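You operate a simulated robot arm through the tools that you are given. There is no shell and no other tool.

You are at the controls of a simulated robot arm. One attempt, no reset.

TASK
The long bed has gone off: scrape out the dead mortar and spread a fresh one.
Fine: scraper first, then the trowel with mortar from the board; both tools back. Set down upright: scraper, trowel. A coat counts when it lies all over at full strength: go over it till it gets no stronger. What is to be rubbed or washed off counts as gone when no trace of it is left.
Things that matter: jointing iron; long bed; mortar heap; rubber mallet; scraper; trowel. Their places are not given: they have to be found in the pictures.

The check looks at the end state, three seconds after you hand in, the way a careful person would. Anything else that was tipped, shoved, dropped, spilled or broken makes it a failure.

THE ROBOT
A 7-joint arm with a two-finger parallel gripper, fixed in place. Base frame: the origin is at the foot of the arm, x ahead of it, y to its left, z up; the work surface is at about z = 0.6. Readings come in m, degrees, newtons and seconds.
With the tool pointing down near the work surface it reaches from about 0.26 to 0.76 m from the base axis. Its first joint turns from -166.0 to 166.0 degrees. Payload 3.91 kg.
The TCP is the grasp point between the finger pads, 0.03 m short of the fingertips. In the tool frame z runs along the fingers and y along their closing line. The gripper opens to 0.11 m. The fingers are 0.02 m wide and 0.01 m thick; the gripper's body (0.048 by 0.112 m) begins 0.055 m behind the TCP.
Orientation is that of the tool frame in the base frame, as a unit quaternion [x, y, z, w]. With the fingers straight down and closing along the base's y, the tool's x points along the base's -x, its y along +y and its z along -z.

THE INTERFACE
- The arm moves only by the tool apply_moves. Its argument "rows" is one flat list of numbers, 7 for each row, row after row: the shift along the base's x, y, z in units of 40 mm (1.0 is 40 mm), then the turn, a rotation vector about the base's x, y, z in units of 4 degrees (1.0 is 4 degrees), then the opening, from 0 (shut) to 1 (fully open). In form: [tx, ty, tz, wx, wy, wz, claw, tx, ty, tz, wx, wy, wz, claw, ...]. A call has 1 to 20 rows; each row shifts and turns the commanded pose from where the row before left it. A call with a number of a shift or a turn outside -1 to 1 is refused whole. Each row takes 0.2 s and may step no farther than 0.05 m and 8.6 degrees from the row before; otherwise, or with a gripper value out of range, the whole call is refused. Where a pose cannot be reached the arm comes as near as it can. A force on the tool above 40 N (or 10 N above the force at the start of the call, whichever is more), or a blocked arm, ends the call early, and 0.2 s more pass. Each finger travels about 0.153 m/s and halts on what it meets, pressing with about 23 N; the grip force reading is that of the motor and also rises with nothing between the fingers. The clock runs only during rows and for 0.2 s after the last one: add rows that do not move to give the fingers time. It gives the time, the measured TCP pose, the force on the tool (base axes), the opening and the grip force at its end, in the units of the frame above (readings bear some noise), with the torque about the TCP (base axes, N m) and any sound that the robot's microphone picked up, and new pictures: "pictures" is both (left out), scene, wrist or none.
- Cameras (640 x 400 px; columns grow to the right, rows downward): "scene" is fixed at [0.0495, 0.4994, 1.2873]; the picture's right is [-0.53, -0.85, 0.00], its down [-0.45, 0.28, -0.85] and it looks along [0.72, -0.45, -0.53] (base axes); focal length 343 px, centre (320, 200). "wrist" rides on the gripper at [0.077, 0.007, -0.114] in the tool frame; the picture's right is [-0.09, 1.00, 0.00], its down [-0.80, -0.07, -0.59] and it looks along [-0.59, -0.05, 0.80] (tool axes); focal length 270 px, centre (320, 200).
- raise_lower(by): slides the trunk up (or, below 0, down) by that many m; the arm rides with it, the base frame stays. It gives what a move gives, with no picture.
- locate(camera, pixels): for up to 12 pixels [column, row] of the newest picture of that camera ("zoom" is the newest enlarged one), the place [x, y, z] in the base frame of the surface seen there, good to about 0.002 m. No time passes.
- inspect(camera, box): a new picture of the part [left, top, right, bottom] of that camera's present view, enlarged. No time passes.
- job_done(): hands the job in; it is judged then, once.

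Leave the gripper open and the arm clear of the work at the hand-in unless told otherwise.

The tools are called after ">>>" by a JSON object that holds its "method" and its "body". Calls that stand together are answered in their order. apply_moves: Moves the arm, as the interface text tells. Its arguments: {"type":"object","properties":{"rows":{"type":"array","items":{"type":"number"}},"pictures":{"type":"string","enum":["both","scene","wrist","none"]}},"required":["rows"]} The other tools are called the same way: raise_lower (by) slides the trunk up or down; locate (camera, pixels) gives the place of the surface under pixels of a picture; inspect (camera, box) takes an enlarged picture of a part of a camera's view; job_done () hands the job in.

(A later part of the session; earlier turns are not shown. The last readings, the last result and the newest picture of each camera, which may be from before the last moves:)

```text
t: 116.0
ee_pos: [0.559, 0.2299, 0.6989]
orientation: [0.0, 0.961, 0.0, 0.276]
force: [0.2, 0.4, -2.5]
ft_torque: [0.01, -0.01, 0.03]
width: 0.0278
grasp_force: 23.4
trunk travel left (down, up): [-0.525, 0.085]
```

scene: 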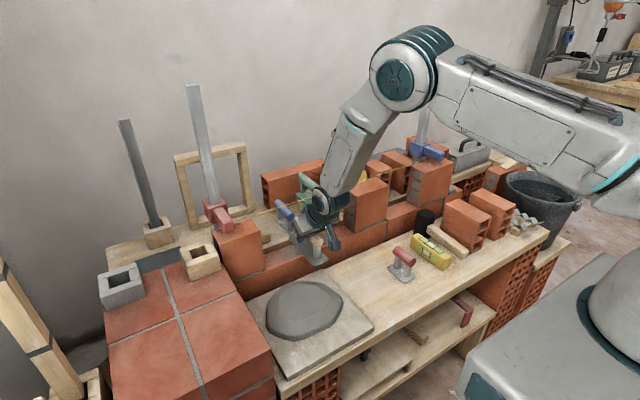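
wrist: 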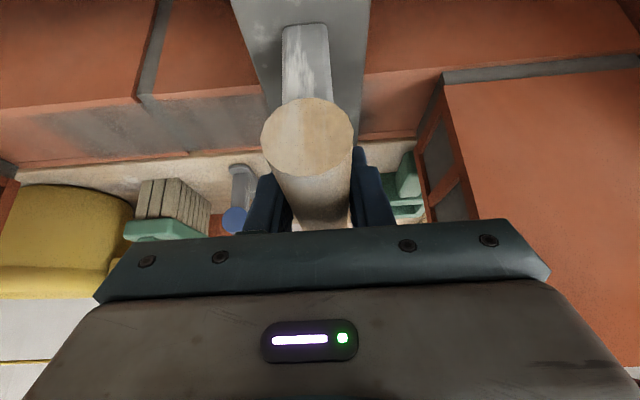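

>>> {"method": "apply_moves", "body": {"rows": [0, 0, -0.025, 0, 0, 0, 0, 0, 0, -0.02, 0, 0, 0, 0, 0, 0.1, 0, 0, 0, 0, 0, 0, 0.2, 0, 0, 0, 0, 0, 0, 0.1, 0, 0, 0, 0, 0, 0, -0.1, 0, 0, 0, 0, 0, 0, -0.2, 0, 0, 0, 0, 0, 0, -0.2, 0, 0, 0, 0, 0, 0, -0.2, 0, 0, 0, 0, 0, 0, -0.1, 0, 0, 0, 0, 0, 0, 0.1, 0, 0, 0, 0, 0, 0, 0.2, 0, 0, 0, 0, 0, 0, 0.1, 0, 0, 0, 0, 0, 0, 0, 0, 0, 0, 0, 0], "pictures": "both"}}

>>> {"method": "inspect", "body": {"camera": "scene", "box": [230, 220, 420, 340]}}

```text
t: 119.0
ee_pos: [0.558, 0.2294, 0.6978]
orientation: [0.0, 0.961, 0.001, 0.277]
force: [0.2, -9.5, 19.0]
ft_torque: [-0.1, 0.17, 0.14]
width: 0.0279
grasp_force: 22.3
trunk travel left (down, up): [-0.525, 0.085]
```

scene: 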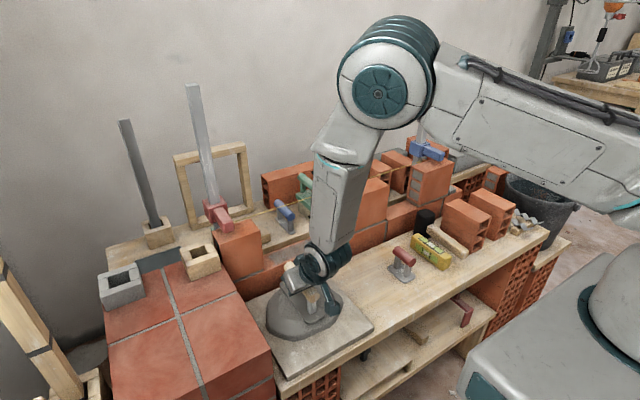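
wrist: 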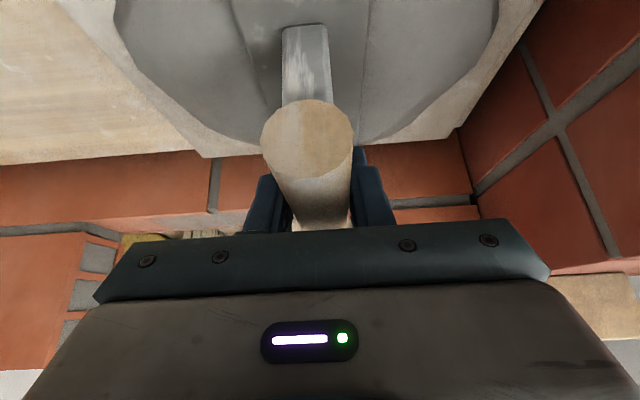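

```text
3.33 times, centred on (325, 280) of scene
```

zoom: 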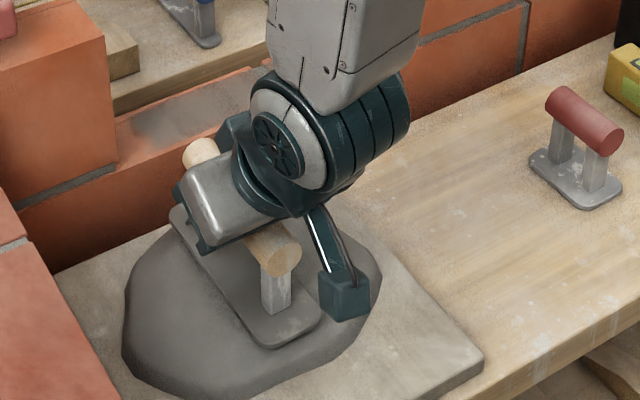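

Loaded. I carry it back to the bed's left end (0.70, 0.205) and lower close to the surface.

>>> {"method": "apply_moves", "body": {"rows": [0, 0, 0.15, 0, 0, 0, 0, 0, 0, 0.3, 0, 0, 0, 0, 0, 0, 0.3, 0, 0, 0, 0, 0, 0, 0.2, 0, 0, 0, 0, 0.1, -0.1, 0.05, 0, 0, 0, 0, 0.25, -0.15, 0, 0, 0, 0, 0, 0.4, -0.2, 0, 0, 0, 0, 0, 0.4, -0.16, 0, 0, 0, 0, 0, 0.4, 0, 0, 0, 0, 0, 0, 0.4, 0, 0, 0, 0, 0, 0, 0.4, 0, 0, 0, 0, 0, 0, 0.4, 0, 0, 0, 0, 0, 0, 0.4, 0, 0, 0, 0, 0, 0, 0.25, 0, 0, 0, 0, 0, 0, 0.15, 0, 0, 0, 0, 0, 0, 0, 0, -0.1, 0, 0, 0, 0, 0, 0, -0.2, 0, 0, 0, 0, 0, 0, -0.15, 0, 0, 0, 0, 0, 0, -0.05, 0, 0, 0, 0, 0, 0, 0, 0, 0, 0, 0], "pictures": "none"}}

```text
t: 123.2
ee_pos: [0.7011, 0.206, 0.7168]
orientation: [0.002, 0.961, -0.001, 0.276]
force: [0.3, 0.4, -1.2]
ft_torque: [-0.01, 0.0, -0.01]
width: 0.0279
grasp_force: 22.9
trunk travel left (down, up): [-0.525, 0.085]
```

2–3 mm above; lower to contact.

>>> {"method": "apply_moves", "body": {"rows": [0, 0, -0.03, 0, 0, 0, 0, 0, 0, -0.025, 0, 0, 0, 0, 0, 0, -0.025, 0, 0, 0, 0, 0, 0, 0, 0, 0, 0, 0], "pictures": "none"}}

```text
t: 124.2
ee_pos: [0.7017, 0.2068, 0.714]
orientation: [0.0, 0.961, -0.001, 0.275]
force: [-0.9, -0.3, -1.9]
ft_torque: [0.01, 0.02, -0.03]
width: 0.0278
grasp_force: 23.1
trunk travel left (down, up): [-0.525, 0.085]
```

>>> {"method": "apply_moves", "body": {"rows": [0, 0, -0.025, 0, 0, 0, 0, 0, 0, -0.02, 0, 0, 0, 0, 0, 0, 0, 0, 0, 0, 0], "pictures": "none"}}

```text
t: 125.0
ee_pos: [0.7, 0.205, 0.713]
orientation: [0.0, 0.961, 0.0, 0.277]
force: [1.2, 1.7, 2.7]
ft_torque: [0.03, 0.01, 0.01]
width: 0.0277
grasp_force: 22.8
trunk travel left (down, up): [-0.525, 0.085]
```

Contact. Full stroke to y ≈ 0.052.

>>> {"method": "apply_moves", "body": {"rows": [0, 0, -0.012, 0, 0, 0, 0, 0, -0.1, 0, 0, 0, 0, 0, 0, -0.2, 0, 0, 0, 0, 0, 0, -0.25, 0, 0, 0, 0, 0, 0, -0.25, 0, 0, 0, 0, 0, 0, -0.25, 0, 0, 0, 0, 0, 0, -0.25, 0, 0, 0, 0, 0, 0, -0.25, 0, 0, 0, 0, 0, 0, -0.25, 0, 0, 0, 0, 0, 0, -0.25, 0, 0, 0, 0, 0, 0, -0.25, 0, 0, 0, 0, 0, 0, -0.25, 0, 0, 0, 0, 0, 0, -0.25, 0, 0, 0, 0, 0, 0, -0.25, 0, 0, 0, 0, 0, 0, -0.25, 0, 0, 0, 0, 0, 0, -0.25, 0, 0, 0, 0, 0, 0, -0.2, 0, 0, 0, 0, 0, 0, -0.08, 0, 0, 0, 0, 0, 0, 0, 0, 0, 0, 0, 0], "pictures": "wrist"}}

>>> {"method": "inspect", "body": {"camera": "wrist", "box": [240, 0, 640, 160]}}

>>> {"method": "inspect", "body": {"camera": "scene", "box": [220, 190, 380, 290]}}

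```text
t: 129.0
ee_pos: [0.7005, 0.0548, 0.7132]
orientation: [-0.001, 0.961, 0.0, 0.277]
force: [2.5, 9.5, 18.5]
ft_torque: [0.06, 0.01, -0.01]
width: 0.0278
grasp_force: 23.1
trunk travel left (down, up): [-0.525, 0.085]
```

wrist: 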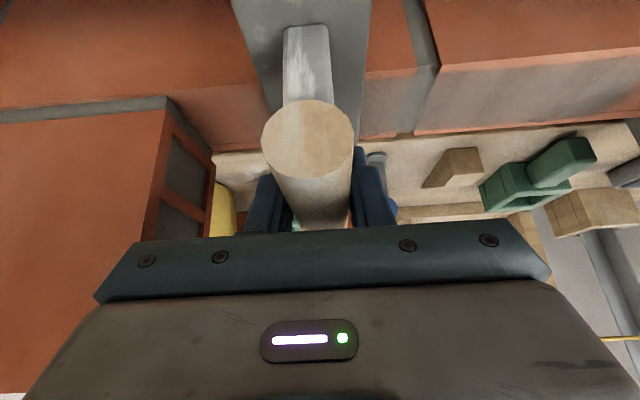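

```text
1.60 times, centred on (440, 80) of wrist
```

zoom: 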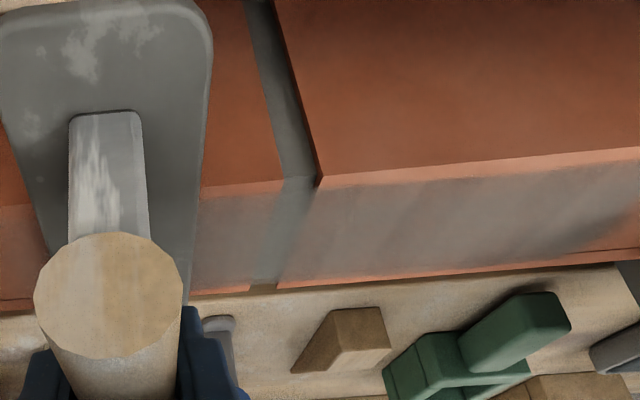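

```text
4.00 times, centred on (300, 240) of scene
```

zoom: 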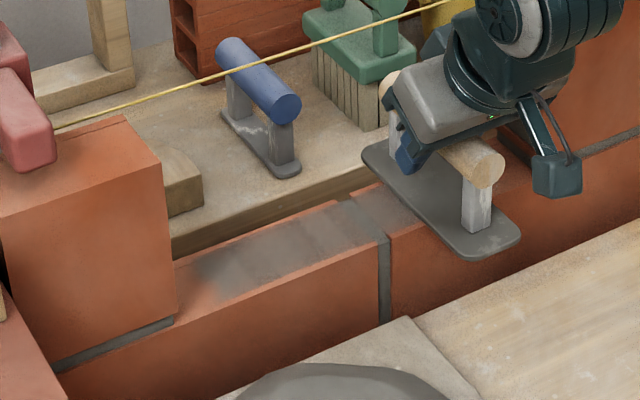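

The coat is more even now but still banded. Ease 0.5 mm and stroke back to y ≈ 0.205.

>>> {"method": "apply_moves", "body": {"rows": [0, 0, 0.012, 0, 0, 0, 0, 0, 0.1, 0, 0, 0, 0, 0, 0, 0.2, 0, 0, 0, 0, 0, 0, 0.25, 0, 0, 0, 0, 0, 0, 0.25, 0, 0, 0, 0, 0, 0, 0.25, 0, 0, 0, 0, 0, 0, 0.25, 0, 0, 0, 0, 0, 0, 0.25, 0, 0, 0, 0, 0, 0, 0.25, 0, 0, 0, 0, 0, 0, 0.25, 0, 0, 0, 0, 0, 0, 0.25, 0, 0, 0, 0, 0, 0, 0.25, 0, 0, 0, 0, 0, 0, 0.25, 0, 0, 0, 0, 0, 0, 0.25, 0, 0, 0, 0, 0, 0, 0.25, 0, 0, 0, 0, 0, 0, 0.25, 0, 0, 0, 0, 0, 0, 0.2, 0, 0, 0, 0, 0, 0, 0.03, 0, 0, 0, 0, 0, 0, 0, 0, 0, 0, 0, 0], "pictures": "wrist"}}

>>> {"method": "inspect", "body": {"camera": "wrist", "box": [0, 0, 400, 160]}}

```text
t: 133.0
ee_pos: [0.7007, 0.2052, 0.713]
orientation: [0.0, 0.961, 0.0, 0.275]
force: [-1.7, -1.6, 3.5]
ft_torque: [0.01, -0.05, -0.02]
width: 0.0277
grasp_force: 22.9
trunk travel left (down, up): [-0.525, 0.085]
```

wrist: 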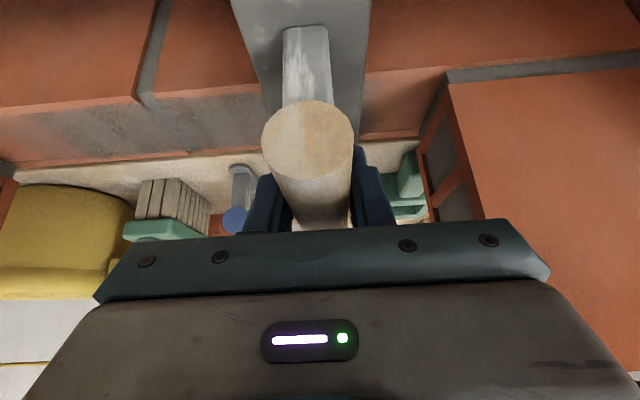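

```text
1.60 times, centred on (200, 80) of wrist
```

zoom: 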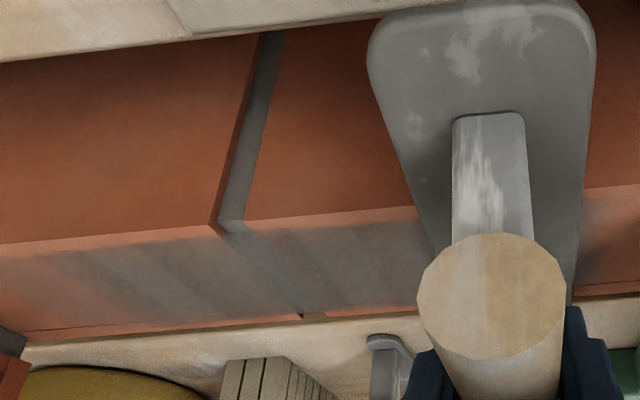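

The right end still looks fainter. I measure how far the coat runs there now.

>>> {"method": "inspect", "body": {"camera": "wrist", "box": [0, 90, 160, 180]}}

>>> {"method": "locate", "body": {"camera": "wrist", "pixels": [[10, 130], [25, 130], [40, 130], [55, 130], [10, 145], [25, 145], [40, 145], [20, 115], [35, 115]]}}

```text
4.00 times, centred on (80, 135) of wrist
```

zoom: 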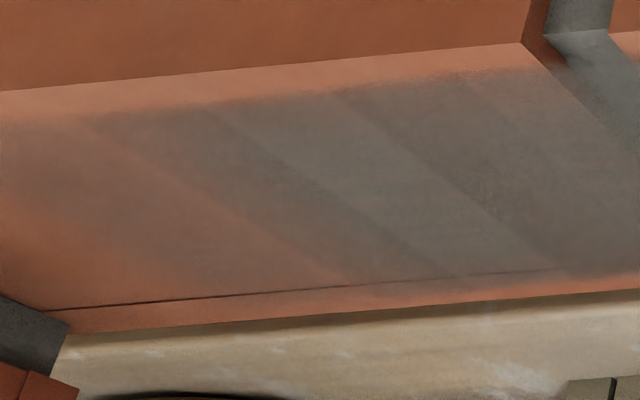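

```text
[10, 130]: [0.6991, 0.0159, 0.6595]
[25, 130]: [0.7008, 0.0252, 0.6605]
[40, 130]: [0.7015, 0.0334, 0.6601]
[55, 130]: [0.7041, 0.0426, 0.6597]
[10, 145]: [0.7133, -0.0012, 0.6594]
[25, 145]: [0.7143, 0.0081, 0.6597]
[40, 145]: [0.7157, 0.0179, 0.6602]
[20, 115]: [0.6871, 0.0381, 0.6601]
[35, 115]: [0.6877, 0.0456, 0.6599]
```

I want a clear view of the whole bed: I lift out and swing to the right so that the scene camera sees all of it.

>>> {"method": "apply_moves", "body": {"rows": [0, 0, 0.15, 0, 0, 0, 0, 0, 0, 0.3, 0, 0, 0, 0, -0.1, 0, 0.2, 0, 0, 0, 0, -0.2, 0, 0, 0, 0, 0, 0, -0.35, -0.05, 0, 0, 0, 0, 0, -0.4, -0.15, 0, 0, 0, 0, 0, -0.4, -0.3, 0.1, 0, 0, 0, 0, -0.4, -0.4, 0.2, 0, 0, 0, 0, -0.4, -0.4, 0.2, 0, 0, 0, 0, -0.3, -0.4, 0.1, 0, 0, 0, 0, -0.2, -0.5, 0, 0, 0, 0, 0, 0, -0.5, 0, 0, 0, 0, 0, 0, -0.5, 0, 0, 0, 0, 0, 0, -0.5, 0, 0, 0, 0, 0, 0, -0.5, 0, 0, 0, 0, 0, 0, -0.4, 0, 0, 0, 0, 0, 0, -0.25, 0, 0, 0, 0, 0, 0, 0, 0, 0, 0, 0, 0], "pictures": "both"}}

>>> {"method": "inspect", "body": {"camera": "scene", "box": [230, 195, 370, 285]}}

>>> {"method": "inspect", "body": {"camera": "wrist", "box": [340, 60, 640, 220]}}

```text
t: 136.8
ee_pos: [0.5897, 0.0107, 0.7613]
orientation: [0.0, 0.961, -0.001, 0.276]
force: [0.9, -0.2, -2.6]
ft_torque: [-0.02, -0.03, -0.01]
width: 0.0279
grasp_force: 23.1
trunk travel left (down, up): [-0.525, 0.085]
```

scene: 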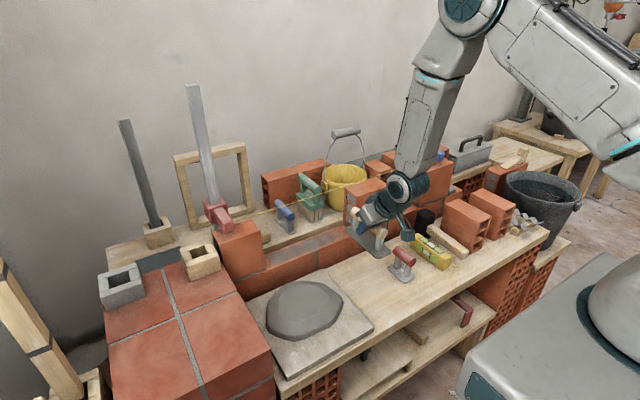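
wrist: 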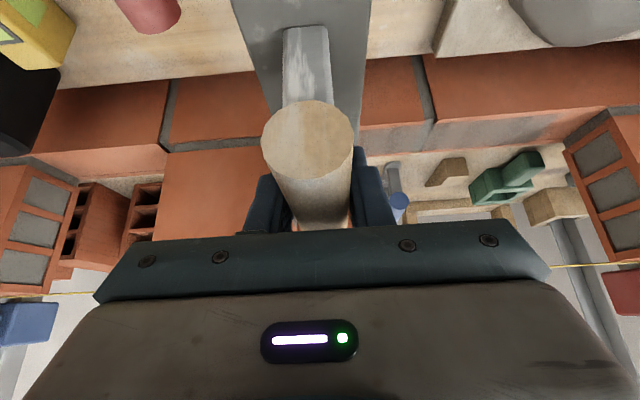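

```text
4.44 times, centred on (300, 240) of scene
```

zoom: 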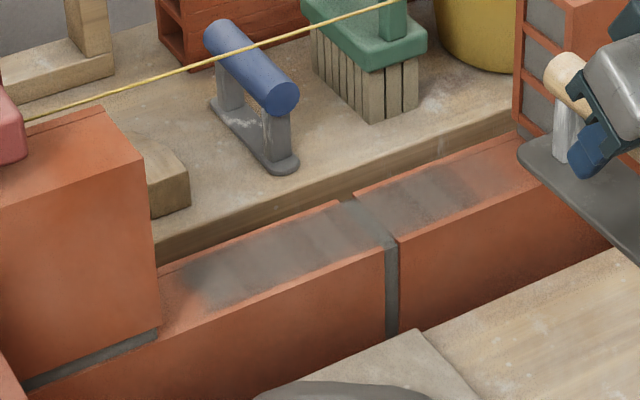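

```text
2.13 times, centred on (490, 140) of wrist
```

zoom: 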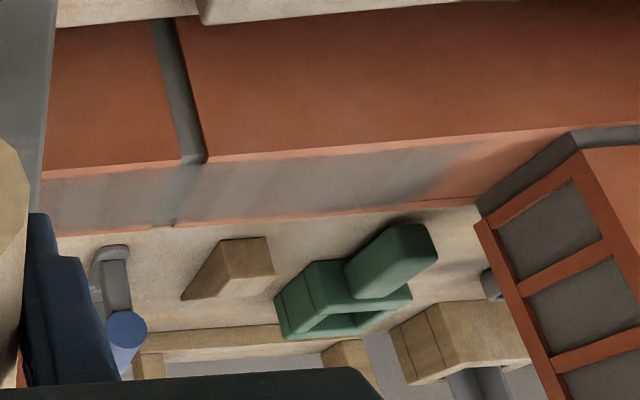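

The coat covers most of the strip but is banded, fainter at both ends. I measure its visible ends in this view.

>>> {"method": "locate", "body": {"camera": "scene", "pixels": [[268, 255], [270, 258], [273, 262], [277, 264], [265, 257], [338, 238], [341, 235], [343, 232], [346, 236], [335, 232]]}}

>>> {"method": "inspect", "body": {"camera": "scene", "box": [255, 225, 355, 275]}}

```text
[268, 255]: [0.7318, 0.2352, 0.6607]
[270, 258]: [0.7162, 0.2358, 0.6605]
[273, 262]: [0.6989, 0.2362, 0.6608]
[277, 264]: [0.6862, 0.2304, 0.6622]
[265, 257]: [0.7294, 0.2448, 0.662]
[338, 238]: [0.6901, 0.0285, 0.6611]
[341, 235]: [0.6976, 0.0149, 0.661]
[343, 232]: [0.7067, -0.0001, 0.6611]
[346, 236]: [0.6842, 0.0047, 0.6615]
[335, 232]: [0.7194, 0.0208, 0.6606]
```

```text
6.40 times, centred on (305, 250) of scene
```

zoom: 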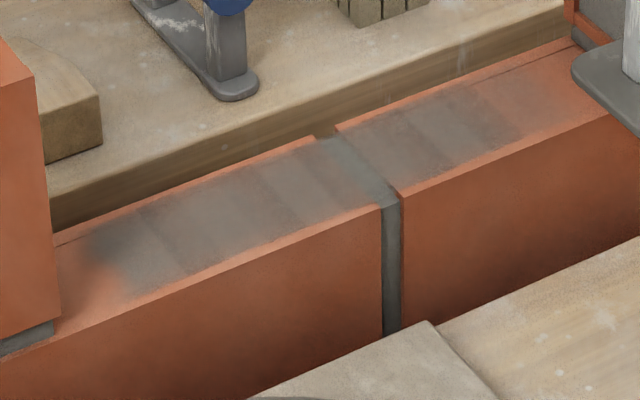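

The bands suggest the bed is a row of cells and runs wider than I covered — perhaps up to the bricks (coat visible from y ≈ 0.015 to 0.235). I'll reload and then work with the hand pulled back to x ≈ 0.68, so it can pass in front of the bricks while the plate still spans the bed.

>>> {"method": "apply_moves", "body": {"rows": [0, 0.2, 0, 0, 0, 0, 0, -0.05, 0.3, 0, 0, 0, 0, 0, -0.05, 0.4, 0, 0, 0, 0, 0, -0.07, 0.4, 0, 0, 0, 0, 0, -0.07, 0.4, 0, 0, 0, 0, 0, -0.07, 0.4, 0, 0, 0, 0, 0, -0.07, 0.4, 0, 0, 0, 0, 0, -0.07, 0.4, 0, 0, 0, 0, 0, -0.07, 0.4, 0, 0, 0, 0, 0, -0.07, 0.4, 0, 0, 0, 0, 0, -0.07, 0.4, 0, 0, 0, 0, 0, -0.07, 0.4, 0, 0, 0, 0, 0, -0.06, 0.4, 0, 0, 0, 0, 0, 0, 0.3, 0, 0, 0, 0, 0, 0, 0.26, 0, 0, 0, 0, 0, 0, 0, -0.2, 0, 0, 0, 0, 0, 0, -0.4, 0, 0, 0, 0, 0, 0, -0.4, 0, 0, 0, 0, 0, 0, -0.3, 0, 0, 0, 0, 0, 0, 0, 0, 0, 0, 0], "pictures": "wrist"}}

```text
t: 141.0
ee_pos: [0.5591, 0.2284, 0.7091]
orientation: [0.0, 0.961, 0.0, 0.275]
force: [-0.8, -0.4, -3.5]
ft_torque: [0.01, 0.01, -0.01]
width: 0.028
grasp_force: 23.7
trunk travel left (down, up): [-0.525, 0.085]
```

wrist: 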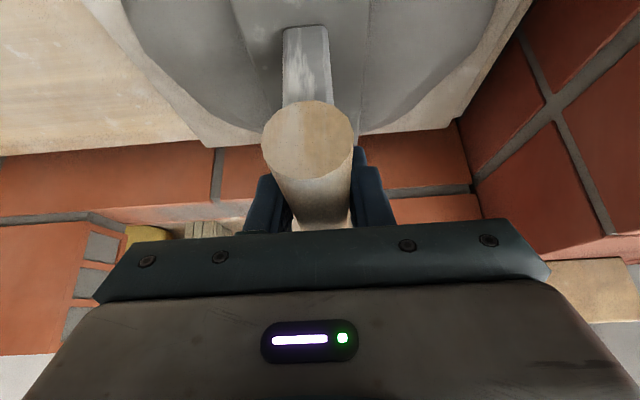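

Over the heap, 10 mm above. I lower and rub to load.

>>> {"method": "apply_moves", "body": {"rows": [0, 0, -0.1, 0, 0, 0, 0, 0, 0, -0.08, 0, 0, 0, 0, 0, 0, -0.05, 0, 0, 0, 0, 0, 0, -0.03, 0, 0, 0, 0, 0, 0, -0.025, 0, 0, 0, 0, 0, 0, 0, 0, 0, 0, 0], "pictures": "none"}}

```text
t: 142.4
ee_pos: [0.5581, 0.2291, 0.6969]
orientation: [0.001, 0.961, -0.001, 0.276]
force: [-0.4, 1.1, -1.8]
ft_torque: [-0.04, -0.05, -0.03]
width: 0.0279
grasp_force: 23.0
trunk travel left (down, up): [-0.525, 0.085]
```

>>> {"method": "apply_moves", "body": {"rows": [0, 0, -0.02, 0, 0, 0, 0, 0, 0, -0.015, 0, 0, 0, 0, 0, 0.1, 0, 0, 0, 0, 0, 0, 0.2, 0, 0, 0, 0, 0, 0, 0.1, 0, 0, 0, 0, 0, 0, -0.1, 0, 0, 0, 0, 0, 0, -0.2, 0, 0, 0, 0, 0, 0, -0.2, 0, 0, 0, 0, 0, 0, -0.2, 0, 0, 0, 0, 0, 0, -0.1, 0, 0, 0, 0, 0, 0, 0.1, 0, 0, 0, 0, 0, 0, 0.2, 0, 0, 0, 0, 0, 0, 0.1, 0, 0, 0, 0, 0, 0, 0, 0, 0, 0, 0, 0], "pictures": "wrist"}}

>>> {"method": "inspect", "body": {"camera": "wrist", "box": [180, 0, 500, 160]}}

```text
t: 145.4
ee_pos: [0.5578, 0.2286, 0.697]
orientation: [0.0, 0.961, -0.001, 0.276]
force: [-0.6, -6.7, 12.8]
ft_torque: [-0.08, 0.06, 0.02]
width: 0.0279
grasp_force: 23.1
trunk travel left (down, up): [-0.525, 0.085]
```

wrist: 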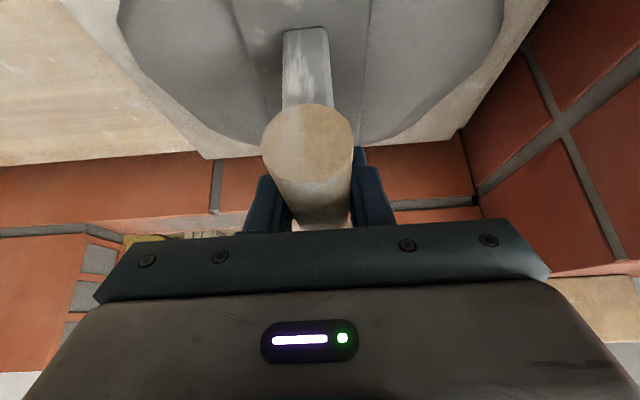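

```text
2.00 times, centred on (340, 80) of wrist
```

zoom: 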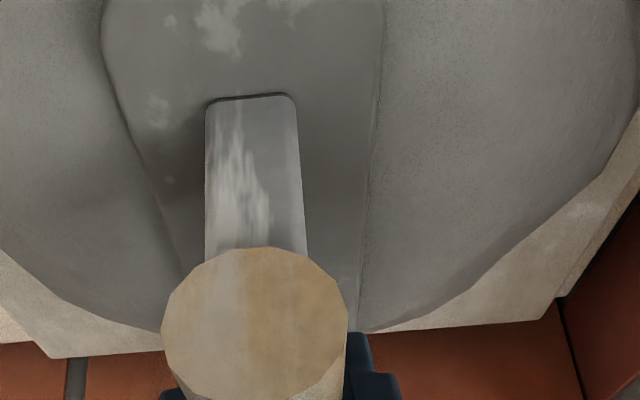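

Loaded. I lift and go forward only to x ≈ 0.68 at y ≈ 0.23, the hand staying in front of the left brick's face (x 0.680).

>>> {"method": "apply_moves", "body": {"rows": [0, 0, 0.15, 0, 0, 0, 0, 0, 0, 0.3, 0, 0, 0, 0, 0, 0, 0.3, 0, 0, 0, 0, 0, 0, 0.25, 0, 0, 0, 0, 0.1, 0, 0, 0, 0, 0, 0, 0.25, 0, 0, 0, 0, 0, 0, 0.35, 0, 0, 0, 0, 0, 0, 0.4, 0, 0, 0, 0, 0, 0, 0.4, 0, 0, 0, 0, 0, 0, 0.4, 0, 0, 0, 0, 0, 0, 0.4, 0, 0, 0, 0, 0, 0, 0.35, 0, 0, 0, 0, 0, 0, 0.25, 0, 0, 0, 0, 0, 0, 0.12, 0, 0, 0, 0, 0, 0, 0, 0, -0.1, 0, 0, 0, 0, 0, 0, -0.2, 0, 0, 0, 0, 0, 0, -0.15, 0, 0, 0, 0, 0, 0, 0, 0, 0, 0, 0], "pictures": "both"}}

>>> {"method": "inspect", "body": {"camera": "scene", "box": [210, 190, 350, 290]}}

```text
t: 149.2
ee_pos: [0.6792, 0.2298, 0.7181]
orientation: [0.001, 0.961, -0.001, 0.276]
force: [0.4, -0.4, -2.0]
ft_torque: [-0.01, 0.01, 0.0]
width: 0.0279
grasp_force: 23.0
trunk travel left (down, up): [-0.525, 0.085]
```

scene: 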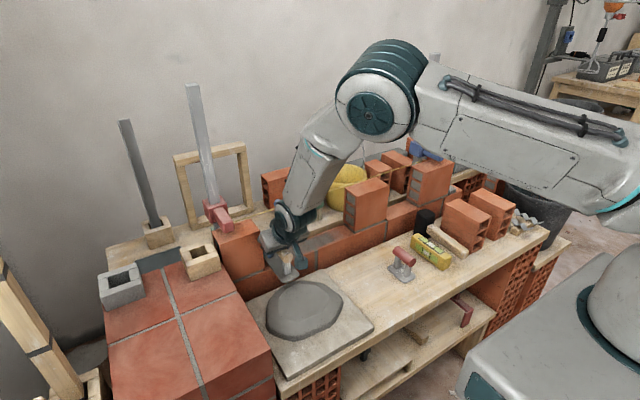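
wrist: 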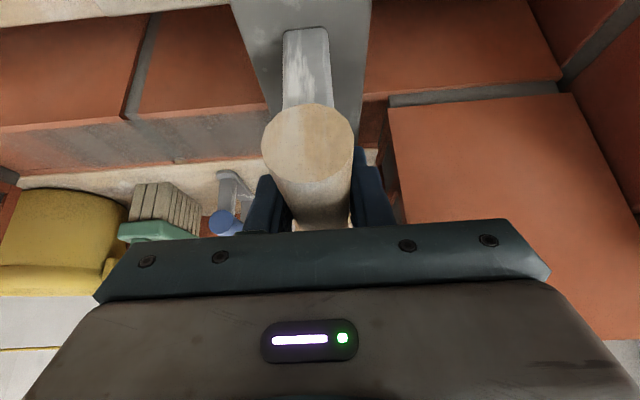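

```text
4.00 times, centred on (280, 240) of scene
```

zoom: 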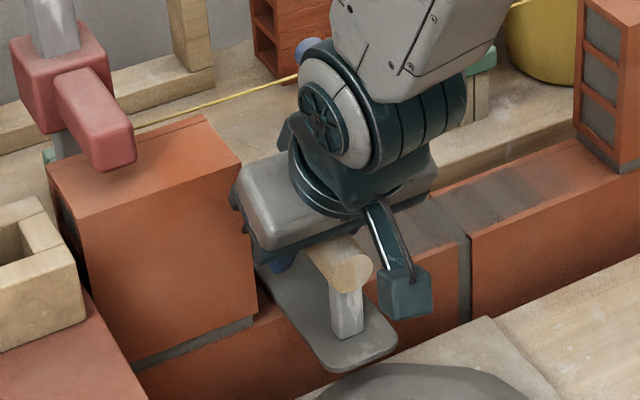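

Clear of the brick. Lower to contact.

>>> {"method": "apply_moves", "body": {"rows": [0, 0, -0.05, 0, 0, 0, 0, 0, 0, -0.04, 0, 0, 0, 0, 0, 0, -0.025, 0, 0, 0, 0, 0, 0, -0.02, 0, 0, 0, 0, 0, 0, 0, 0, 0, 0, 0], "pictures": "none"}}

```text
t: 150.4
ee_pos: [0.6791, 0.2296, 0.7129]
orientation: [0.0, 0.961, 0.0, 0.275]
force: [-0.1, -0.2, -2.8]
ft_torque: [-0.02, 0.0, -0.05]
width: 0.0281
grasp_force: 23.4
trunk travel left (down, up): [-0.525, 0.085]
```

>>> {"method": "apply_moves", "body": {"rows": [0, 0, -0.025, 0, 0, 0, 0, 0, 0, -0.025, 0, 0, 0, 0, 0, 0, 0, 0, 0, 0, 0], "pictures": "none"}}

```text
t: 151.2
ee_pos: [0.6805, 0.2289, 0.7113]
orientation: [-0.001, 0.961, 0.0, 0.275]
force: [-0.3, -0.2, -0.8]
ft_torque: [0.01, -0.04, 0.02]
width: 0.0281
grasp_force: 23.2
trunk travel left (down, up): [-0.525, 0.085]
```

>>> {"method": "apply_moves", "body": {"rows": [0, 0, -0.02, 0, 0, 0, 0, 0, 0, -0.015, 0, 0, 0, 0, 0, 0, 0, 0, 0, 0, 0], "pictures": "none"}}

```text
t: 152.0
ee_pos: [0.6805, 0.2287, 0.7123]
orientation: [0.0, 0.961, 0.001, 0.277]
force: [0.5, 1.2, 1.5]
ft_torque: [0.0, 0.01, -0.04]
width: 0.0282
grasp_force: 23.1
trunk travel left (down, up): [-0.525, 0.085]
```

Contact. I press half a mm more, go a little further left to y ≈ 0.237, then stroke to the right as far as y ≈ 0.16 and look.

>>> {"method": "apply_moves", "body": {"rows": [0, 0, -0.012, 0, 0, 0, 0, 0, 0.1, 0, 0, 0, 0, 0, 0, 0.1, 0, 0, 0, 0, 0, 0, 0, 0, 0, 0, 0, 0, 0, -0.1, 0, 0, 0, 0, 0, 0, -0.15, 0, 0, 0, 0, 0, 0, -0.15, 0, 0, 0, 0, 0, 0, -0.2, 0, 0, 0, 0, 0, 0, -0.2, 0, 0, 0, 0, 0, 0, -0.2, 0, 0, 0, 0, 0, 0, -0.25, 0, 0, 0, 0, 0, 0, -0.25, 0, 0, 0, 0, 0, 0, -0.25, 0, 0, 0, 0, 0, 0, -0.15, 0, 0, 0, 0, 0, 0, 0, 0, 0, 0, 0, 0], "pictures": "both"}}

>>> {"method": "inspect", "body": {"camera": "wrist", "box": [340, 40, 600, 170]}}

>>> {"method": "inspect", "body": {"camera": "scene", "box": [230, 215, 330, 275]}}

```text
t: 155.2
ee_pos: [0.6795, 0.1618, 0.7109]
orientation: [-0.001, 0.961, 0.001, 0.276]
force: [-1.9, 9.6, 19.0]
ft_torque: [0.05, 0.09, 0.03]
width: 0.0278
grasp_force: 23.0
trunk travel left (down, up): [-0.525, 0.085]
```

scene: 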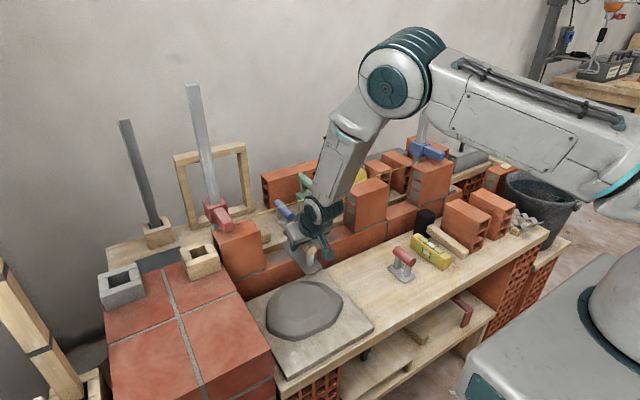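
wrist: 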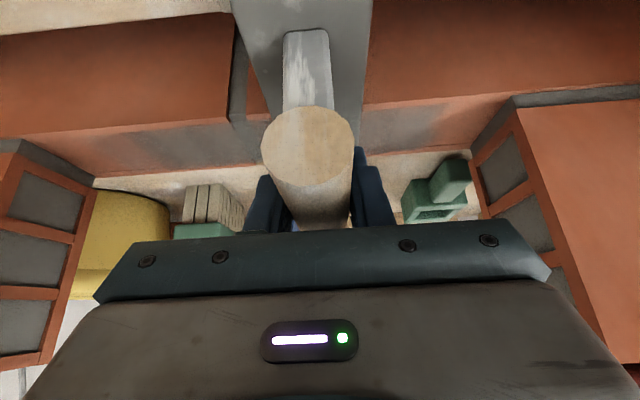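

```text
2.46 times, centred on (470, 105) of wrist
```

zoom: 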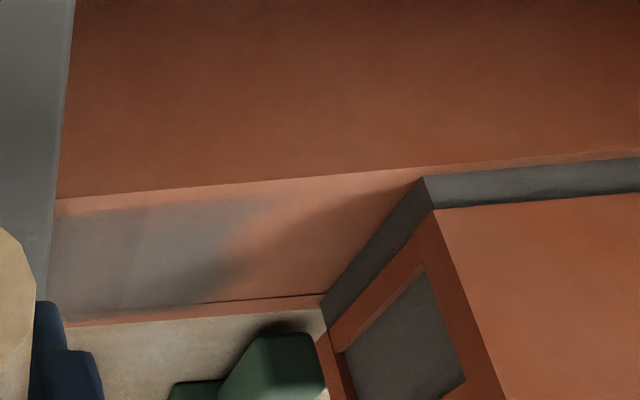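

```text
6.40 times, centred on (280, 245) of scene
```

zoom: 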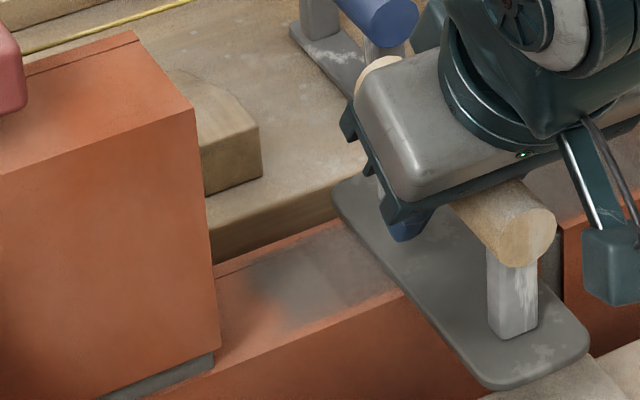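

I check where the coat's left end is now.

>>> {"method": "locate", "body": {"camera": "wrist", "pixels": [[437, 109], [432, 120], [428, 134], [447, 103], [460, 110], [440, 135], [480, 100]]}}

>>> {"method": "inspect", "body": {"camera": "wrist", "box": [360, 80, 500, 160]}}

>>> {"method": "inspect", "body": {"camera": "scene", "box": [255, 240, 315, 275]}}

```text
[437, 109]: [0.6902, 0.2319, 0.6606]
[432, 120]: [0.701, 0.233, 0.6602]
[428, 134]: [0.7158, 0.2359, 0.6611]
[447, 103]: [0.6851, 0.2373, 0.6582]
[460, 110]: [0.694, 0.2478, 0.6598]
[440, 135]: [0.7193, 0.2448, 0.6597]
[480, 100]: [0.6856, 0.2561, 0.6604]
```

```text
4.57 times, centred on (430, 120) of wrist
```

zoom: 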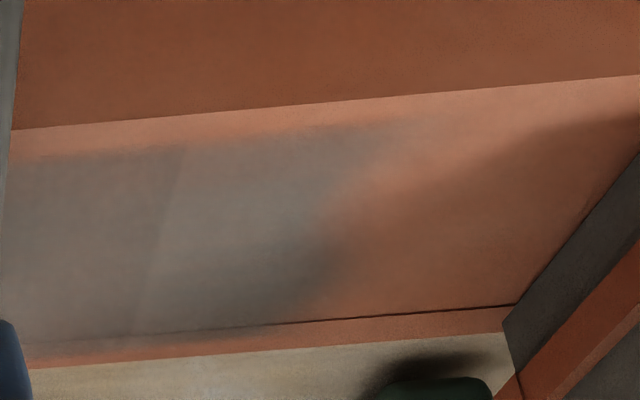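

```text
10.67 times, centred on (285, 258) of scene
```

zoom: 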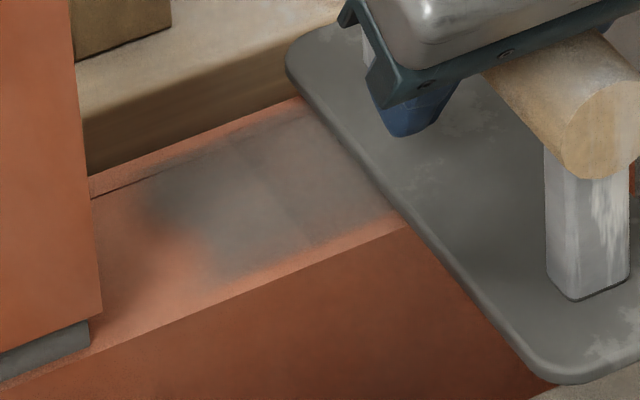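

The coat's left boundary has moved out to y ≈ 0.235 now. I stroke back left to y ≈ 0.24 with fair pressure and rub there a little to see whether it extends further.

>>> {"method": "apply_moves", "body": {"rows": [0, 0.1, 0, 0, 0, 0, 0, 0, 0.2, 0, 0, 0, 0, 0, 0, 0.25, 0, 0, 0, 0, 0, 0, 0.25, 0, 0, 0, 0, 0, 0, 0.25, 0, 0, 0, 0, 0, 0, 0.25, 0, 0, 0, 0, 0, 0, 0.25, 0, 0, 0, 0, 0, 0, 0.2, 0, 0, 0, 0, 0, 0, 0.15, 0, 0, 0, 0, 0, 0, 0.05, 0, 0, 0, 0, 0, 0, -0.2, 0, 0, 0, 0, 0, 0, -0.25, 0, 0, 0, 0, 0, 0, 0.25, 0, 0, 0, 0, 0, 0, 0.2, 0, 0, 0, 0, 0, 0, -0.2, 0, 0, 0, 0, 0, 0, -0.25, 0, 0, 0, 0, 0, 0, 0.25, 0, 0, 0, 0, 0, 0, 0.2, 0, 0, 0, 0, 0, 0, 0, 0, 0, 0, 0, 0], "pictures": "wrist"}}

>>> {"method": "inspect", "body": {"camera": "wrist", "box": [220, 40, 480, 170]}}

```text
t: 159.2
ee_pos: [0.6799, 0.2391, 0.7105]
orientation: [0.0, 0.961, 0.0, 0.275]
force: [0.7, -1.0, 2.8]
ft_torque: [0.0, 0.03, 0.06]
width: 0.0278
grasp_force: 23.0
trunk travel left (down, up): [-0.525, 0.085]
```

wrist: 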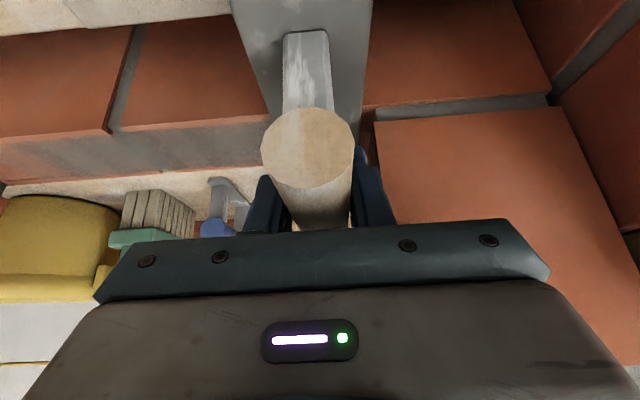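

```text
2.46 times, centred on (350, 105) of wrist
```

zoom: 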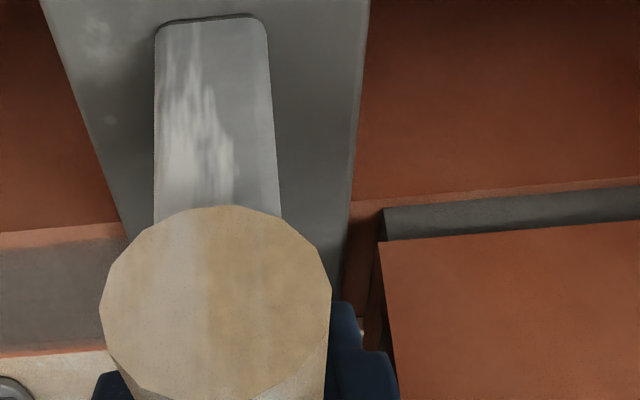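

The tool holds. Now a full stroke along the bed to the right end, y ≈ 0.015, staying at x ≈ 0.68.

>>> {"method": "apply_moves", "body": {"rows": [0, -0.1, 0.01, 0, 0, 0, 0, 0, -0.2, 0, 0, 0, 0, 0, 0, -0.3, 0, 0, 0, 0, 0, 0, -0.3, 0, 0, 0, 0, 0, 0, -0.3, 0, 0, 0, 0, 0, 0, -0.3, 0, 0, 0, 0, 0, 0, -0.3, 0, 0, 0, 0, 0, 0, -0.3, 0, 0, 0, 0, 0, 0, -0.3, 0, 0, 0, 0, 0, 0, -0.3, 0, 0, 0, 0, 0, 0, -0.3, 0, 0, 0, 0, 0, 0, -0.3, 0, 0, 0, 0, 0, 0, -0.3, 0, 0, 0, 0, 0, 0, -0.3, 0, 0, 0, 0, 0, 0, -0.3, 0, 0, 0, 0, 0, 0, -0.3, 0, 0, 0, 0, 0, 0, -0.3, 0, 0, 0, 0, 0, 0, -0.3, 0, 0, 0, 0, 0, 0, -0.3, 0, 0, 0, 0, 0, 0, -0.15, 0, 0, 0, 0, 0], "pictures": "both"}}

>>> {"method": "inspect", "body": {"camera": "wrist", "box": [300, 20, 640, 190]}}

>>> {"method": "inspect", "body": {"camera": "scene", "box": [245, 215, 345, 275]}}

```text
t: 163.4
ee_pos: [0.6815, 0.0145, 0.7109]
orientation: [-0.001, 0.961, 0.0, 0.276]
force: [0.2, 0.0, -1.7]
ft_torque: [0.02, 0.01, 0.01]
width: 0.0281
grasp_force: 23.3
trunk travel left (down, up): [-0.525, 0.085]
```

scene: 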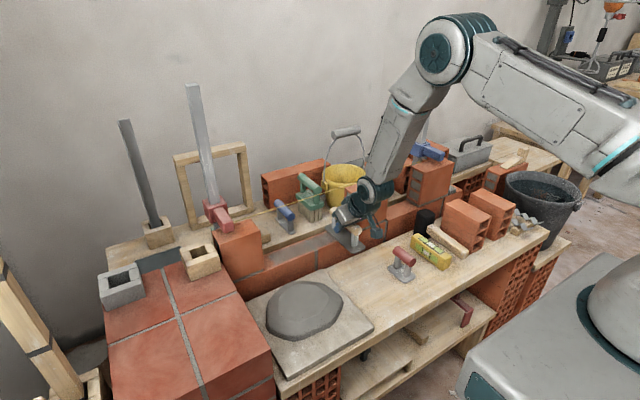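
wrist: 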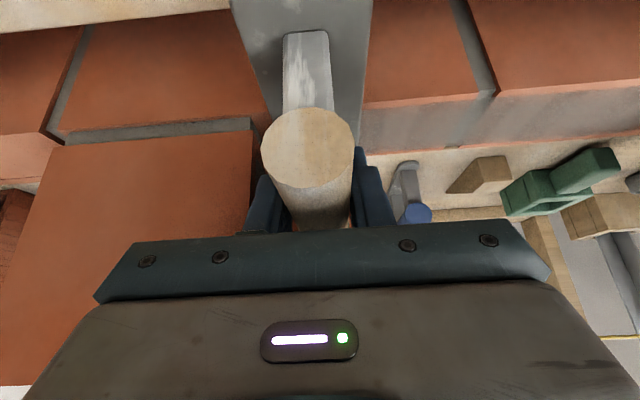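

```text
1.88 times, centred on (470, 105) of wrist
```

zoom: 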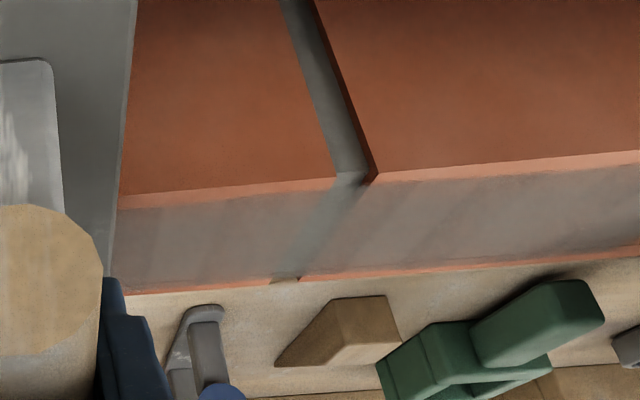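

```text
6.40 times, centred on (295, 245) of scene
```

zoom: 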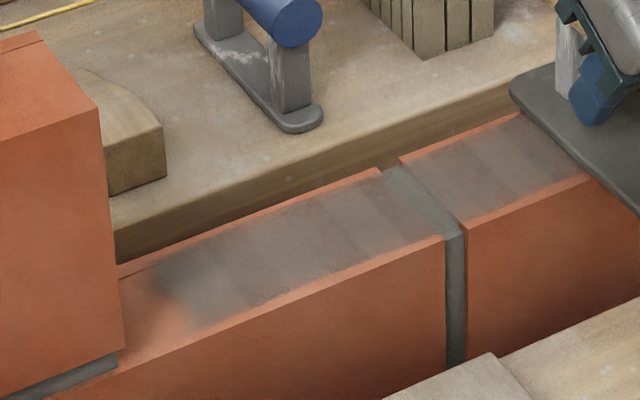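

The left end of the coat stays at y ≈ 0.235, so that is the bed's end there. At this right end I'm just off contact; I lower a mm and rub between y 0.012 and 0.05.

>>> {"method": "apply_moves", "body": {"rows": [0, 0, -0.025, 0, 0, 0, 0, 0, 0, -0.015, 0, 0, 0, 0, 0, 0, 0, 0, 0, 0, 0], "pictures": "none"}}

```text
t: 164.2
ee_pos: [0.6801, 0.0162, 0.7105]
orientation: [0.001, 0.961, 0.0, 0.277]
force: [0.7, -0.8, 8.1]
ft_torque: [-0.04, -0.02, 0.02]
width: 0.0279
grasp_force: 23.1
trunk travel left (down, up): [-0.525, 0.085]
```

>>> {"method": "apply_moves", "body": {"rows": [0, -0.05, 0, 0, 0, 0, 0, 0, -0.1, 0, 0, 0, 0, 0, 0, 0.1, 0, 0, 0, 0, 0, 0, 0.25, 0, 0, 0, 0, 0, 0, 0.25, 0, 0, 0, 0, 0, 0, 0.25, 0, 0, 0, 0, 0, 0, -0.25, 0, 0, 0, 0, 0, 0, -0.25, 0, 0, 0, 0, 0, 0, -0.2, 0, 0, 0, 0, 0, 0, -0.15, 0, 0, 0, 0, 0, 0, 0.2, 0, 0, 0, 0, 0, 0, 0.25, 0, 0, 0, 0, 0, 0, 0.25, 0, 0, 0, 0, 0, 0, 0.25, 0, 0, 0, 0, 0, 0, 0.25, 0, 0, 0, 0, 0, 0, 0.25, 0, 0, 0, 0, 0, 0, 0.2, 0, 0, 0, 0, 0, 0, 0, 0, 0, 0, 0, 0], "pictures": "both"}}

>>> {"method": "inspect", "body": {"camera": "wrist", "box": [0, 40, 320, 200]}}

>>> {"method": "inspect", "body": {"camera": "scene", "box": [245, 215, 355, 275]}}

```text
t: 168.0
ee_pos: [0.6773, 0.0766, 0.7086]
orientation: [0.0, 0.961, 0.001, 0.276]
force: [1.6, -6.8, 14.3]
ft_torque: [-0.05, -0.11, -0.05]
width: 0.0277
grasp_force: 22.9
trunk travel left (down, up): [-0.525, 0.085]
```

scene: 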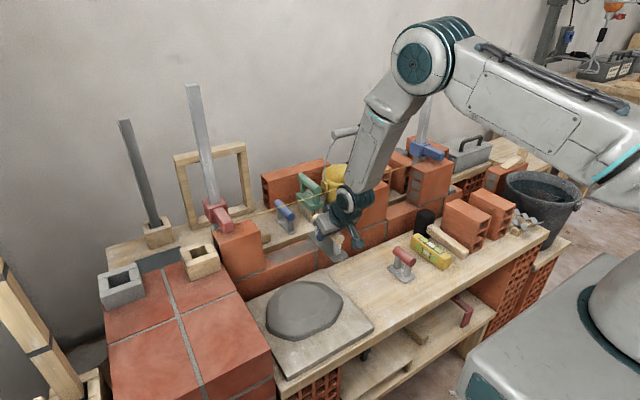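
wrist: 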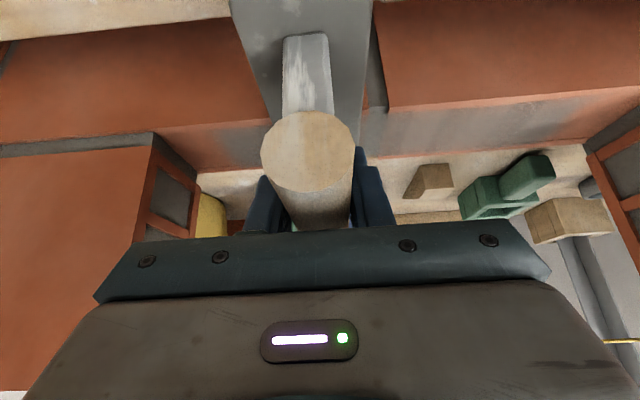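

```text
2.00 times, centred on (160, 120) of wrist
```

zoom: 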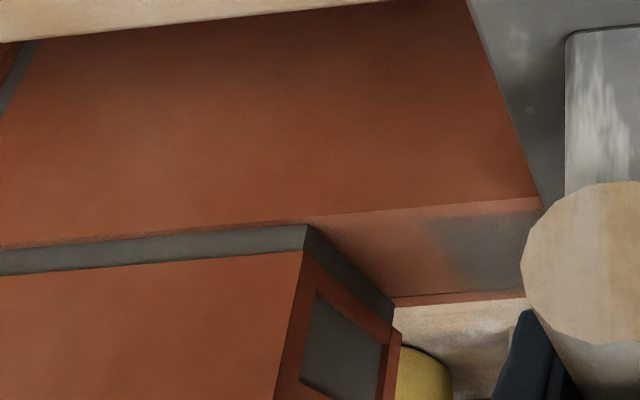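

```text
5.82 times, centred on (300, 245) of scene
```

zoom: 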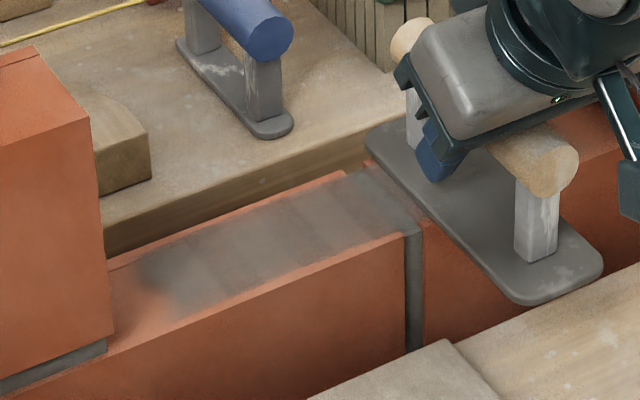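

I measure the right end of the coat.

>>> {"method": "locate", "body": {"camera": "wrist", "pixels": [[218, 133], [225, 145], [234, 160], [210, 140], [240, 140], [200, 150], [250, 128], [245, 163]]}}

>>> {"method": "inspect", "body": {"camera": "wrist", "box": [150, 100, 270, 180]}}

```text
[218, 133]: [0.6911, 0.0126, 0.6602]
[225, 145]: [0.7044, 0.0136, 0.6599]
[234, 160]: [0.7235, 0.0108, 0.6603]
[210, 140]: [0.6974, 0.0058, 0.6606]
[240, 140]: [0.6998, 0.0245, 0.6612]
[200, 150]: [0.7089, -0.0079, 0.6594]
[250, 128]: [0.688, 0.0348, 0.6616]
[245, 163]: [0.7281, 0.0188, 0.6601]
```

```text
5.00 times, centred on (210, 140) of wrist
```

zoom: 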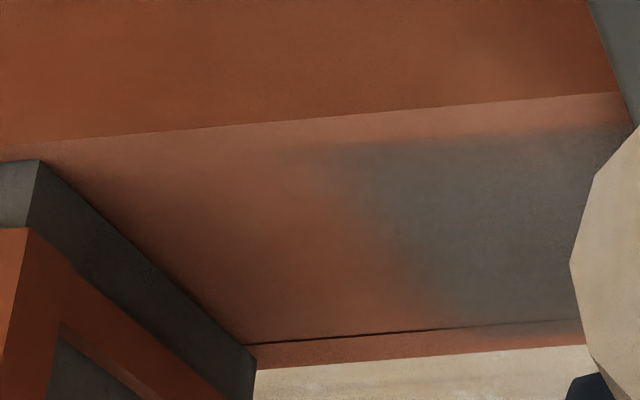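

So the bed spans y ≈ 0.012–0.235. I go on spreading: stroke to the left end at y ≈ 0.225.

>>> {"method": "apply_moves", "body": {"rows": [0, 0.1, 0.01, 0, 0, 0, 0, 0.01, 0.2, 0, 0, 0, 0, 0, 0.01, 0.3, 0, 0, 0, 0, 0, 0.01, 0.3, 0, 0, 0, 0, 0, 0.01, 0.3, 0, 0, 0, 0, 0, 0, 0.3, 0, 0, 0, 0, 0, 0, 0.3, 0, 0, 0, 0, 0, 0, 0.3, 0, 0, 0, 0, 0, 0, 0.3, 0, 0, 0, 0, 0, 0, 0.3, 0, 0, 0, 0, 0, 0, 0.3, 0, 0, 0, 0, 0, 0, 0.3, 0, 0, 0, 0, 0, 0, 0.3, 0, 0, 0, 0, 0, 0, 0.2, 0, 0, 0, 0, 0, 0, 0.05, 0, 0, 0, 0, 0, 0, -0.1, 0, 0, 0, 0, 0, 0, 0, 0, 0, 0, 0, 0], "pictures": "wrist"}}

>>> {"method": "inspect", "body": {"camera": "wrist", "box": [0, 0, 400, 180]}}

```text
t: 171.6
ee_pos: [0.6823, 0.2266, 0.7084]
orientation: [0.001, 0.961, -0.001, 0.276]
force: [-0.5, -0.7, -1.4]
ft_torque: [0.0, 0.0, -0.03]
width: 0.028
grasp_force: 23.0
trunk travel left (down, up): [-0.525, 0.085]
```

wrist: 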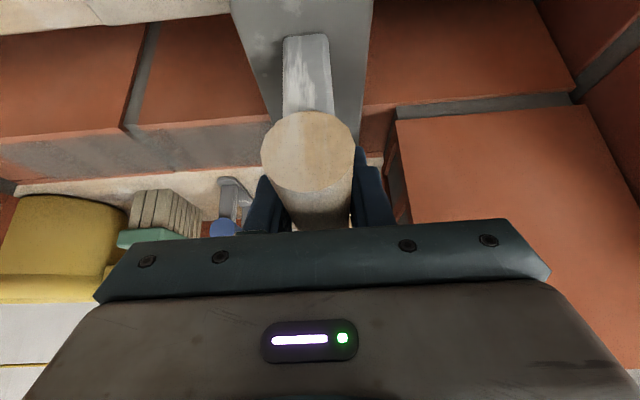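

```text
1.60 times, centred on (200, 90) of wrist
```

zoom: 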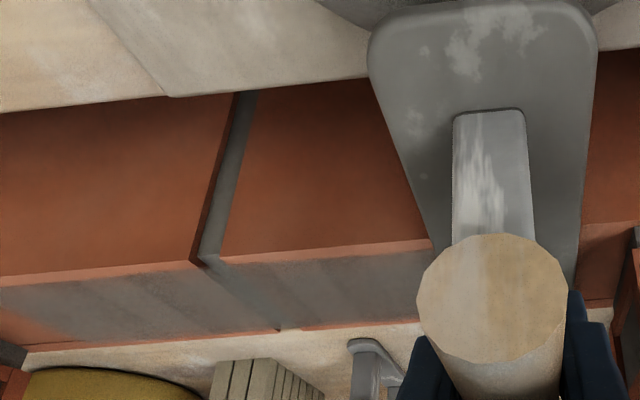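

The coat gets stronger but is not yet even. I fetch another load.

>>> {"method": "apply_moves", "body": {"rows": [0, 0, 0.15, 0, 0, 0, 0, 0, 0, 0.3, 0, 0, 0, 0, 0, 0, 0.3, 0, 0, 0, 0, -0.1, 0, 0, 0, 0, 0, 0, -0.25, 0, 0, 0, 0, 0, 0, -0.35, 0, 0, 0, 0, 0, 0, -0.4, 0, 0, 0, 0, 0, 0, -0.4, 0, 0, 0, 0, 0, 0, -0.4, 0, 0, 0, 0, 0, 0, -0.4, 0, 0, 0, 0, 0, 0, -0.35, 0, 0, 0, 0, 0, 0, -0.25, 0, 0, 0, 0, 0, 0, -0.15, 0, 0, 0, 0, 0, 0, 0, 0, -0.2, 0, 0, 0, 0, 0, 0, -0.35, 0, 0, 0, 0, 0, 0, -0.3, 0, 0, 0, 0, 0, 0, -0.1, 0, 0, 0, 0, 0, 0, 0, 0, 0, 0, 0], "pictures": "both"}}

>>> {"method": "inspect", "body": {"camera": "scene", "box": [230, 220, 420, 340]}}

```text
t: 175.4
ee_pos: [0.5607, 0.2273, 0.7012]
orientation: [0.001, 0.961, 0.0, 0.276]
force: [1.2, 0.6, -2.6]
ft_torque: [-0.02, 0.03, 0.04]
width: 0.0278
grasp_force: 23.6
trunk travel left (down, up): [-0.525, 0.085]
```

scene: 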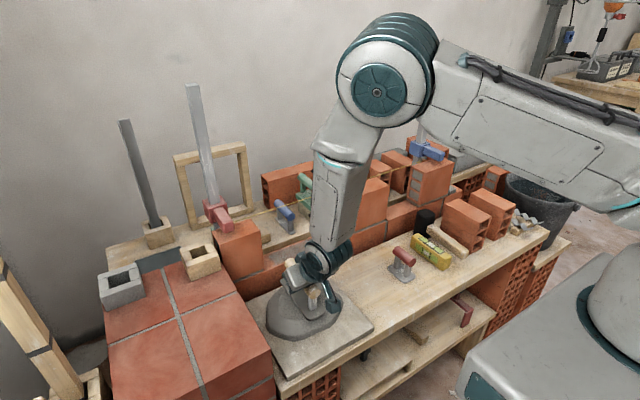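
wrist: 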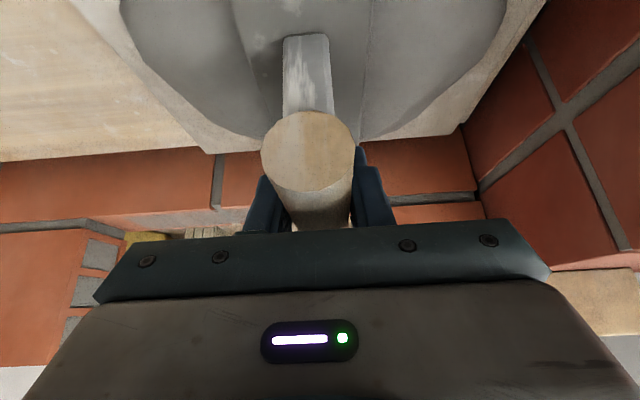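

```text
3.33 times, centred on (325, 280) of scene
```

zoom: 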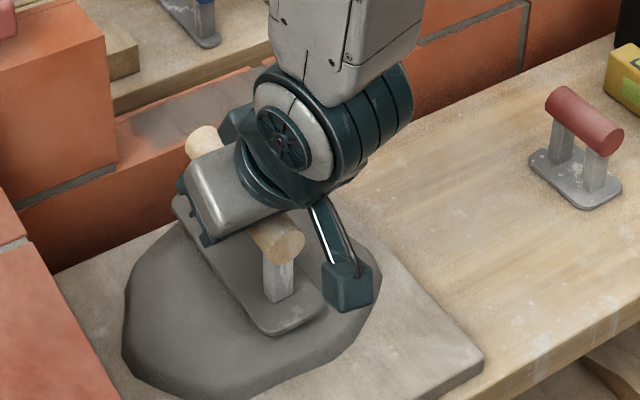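

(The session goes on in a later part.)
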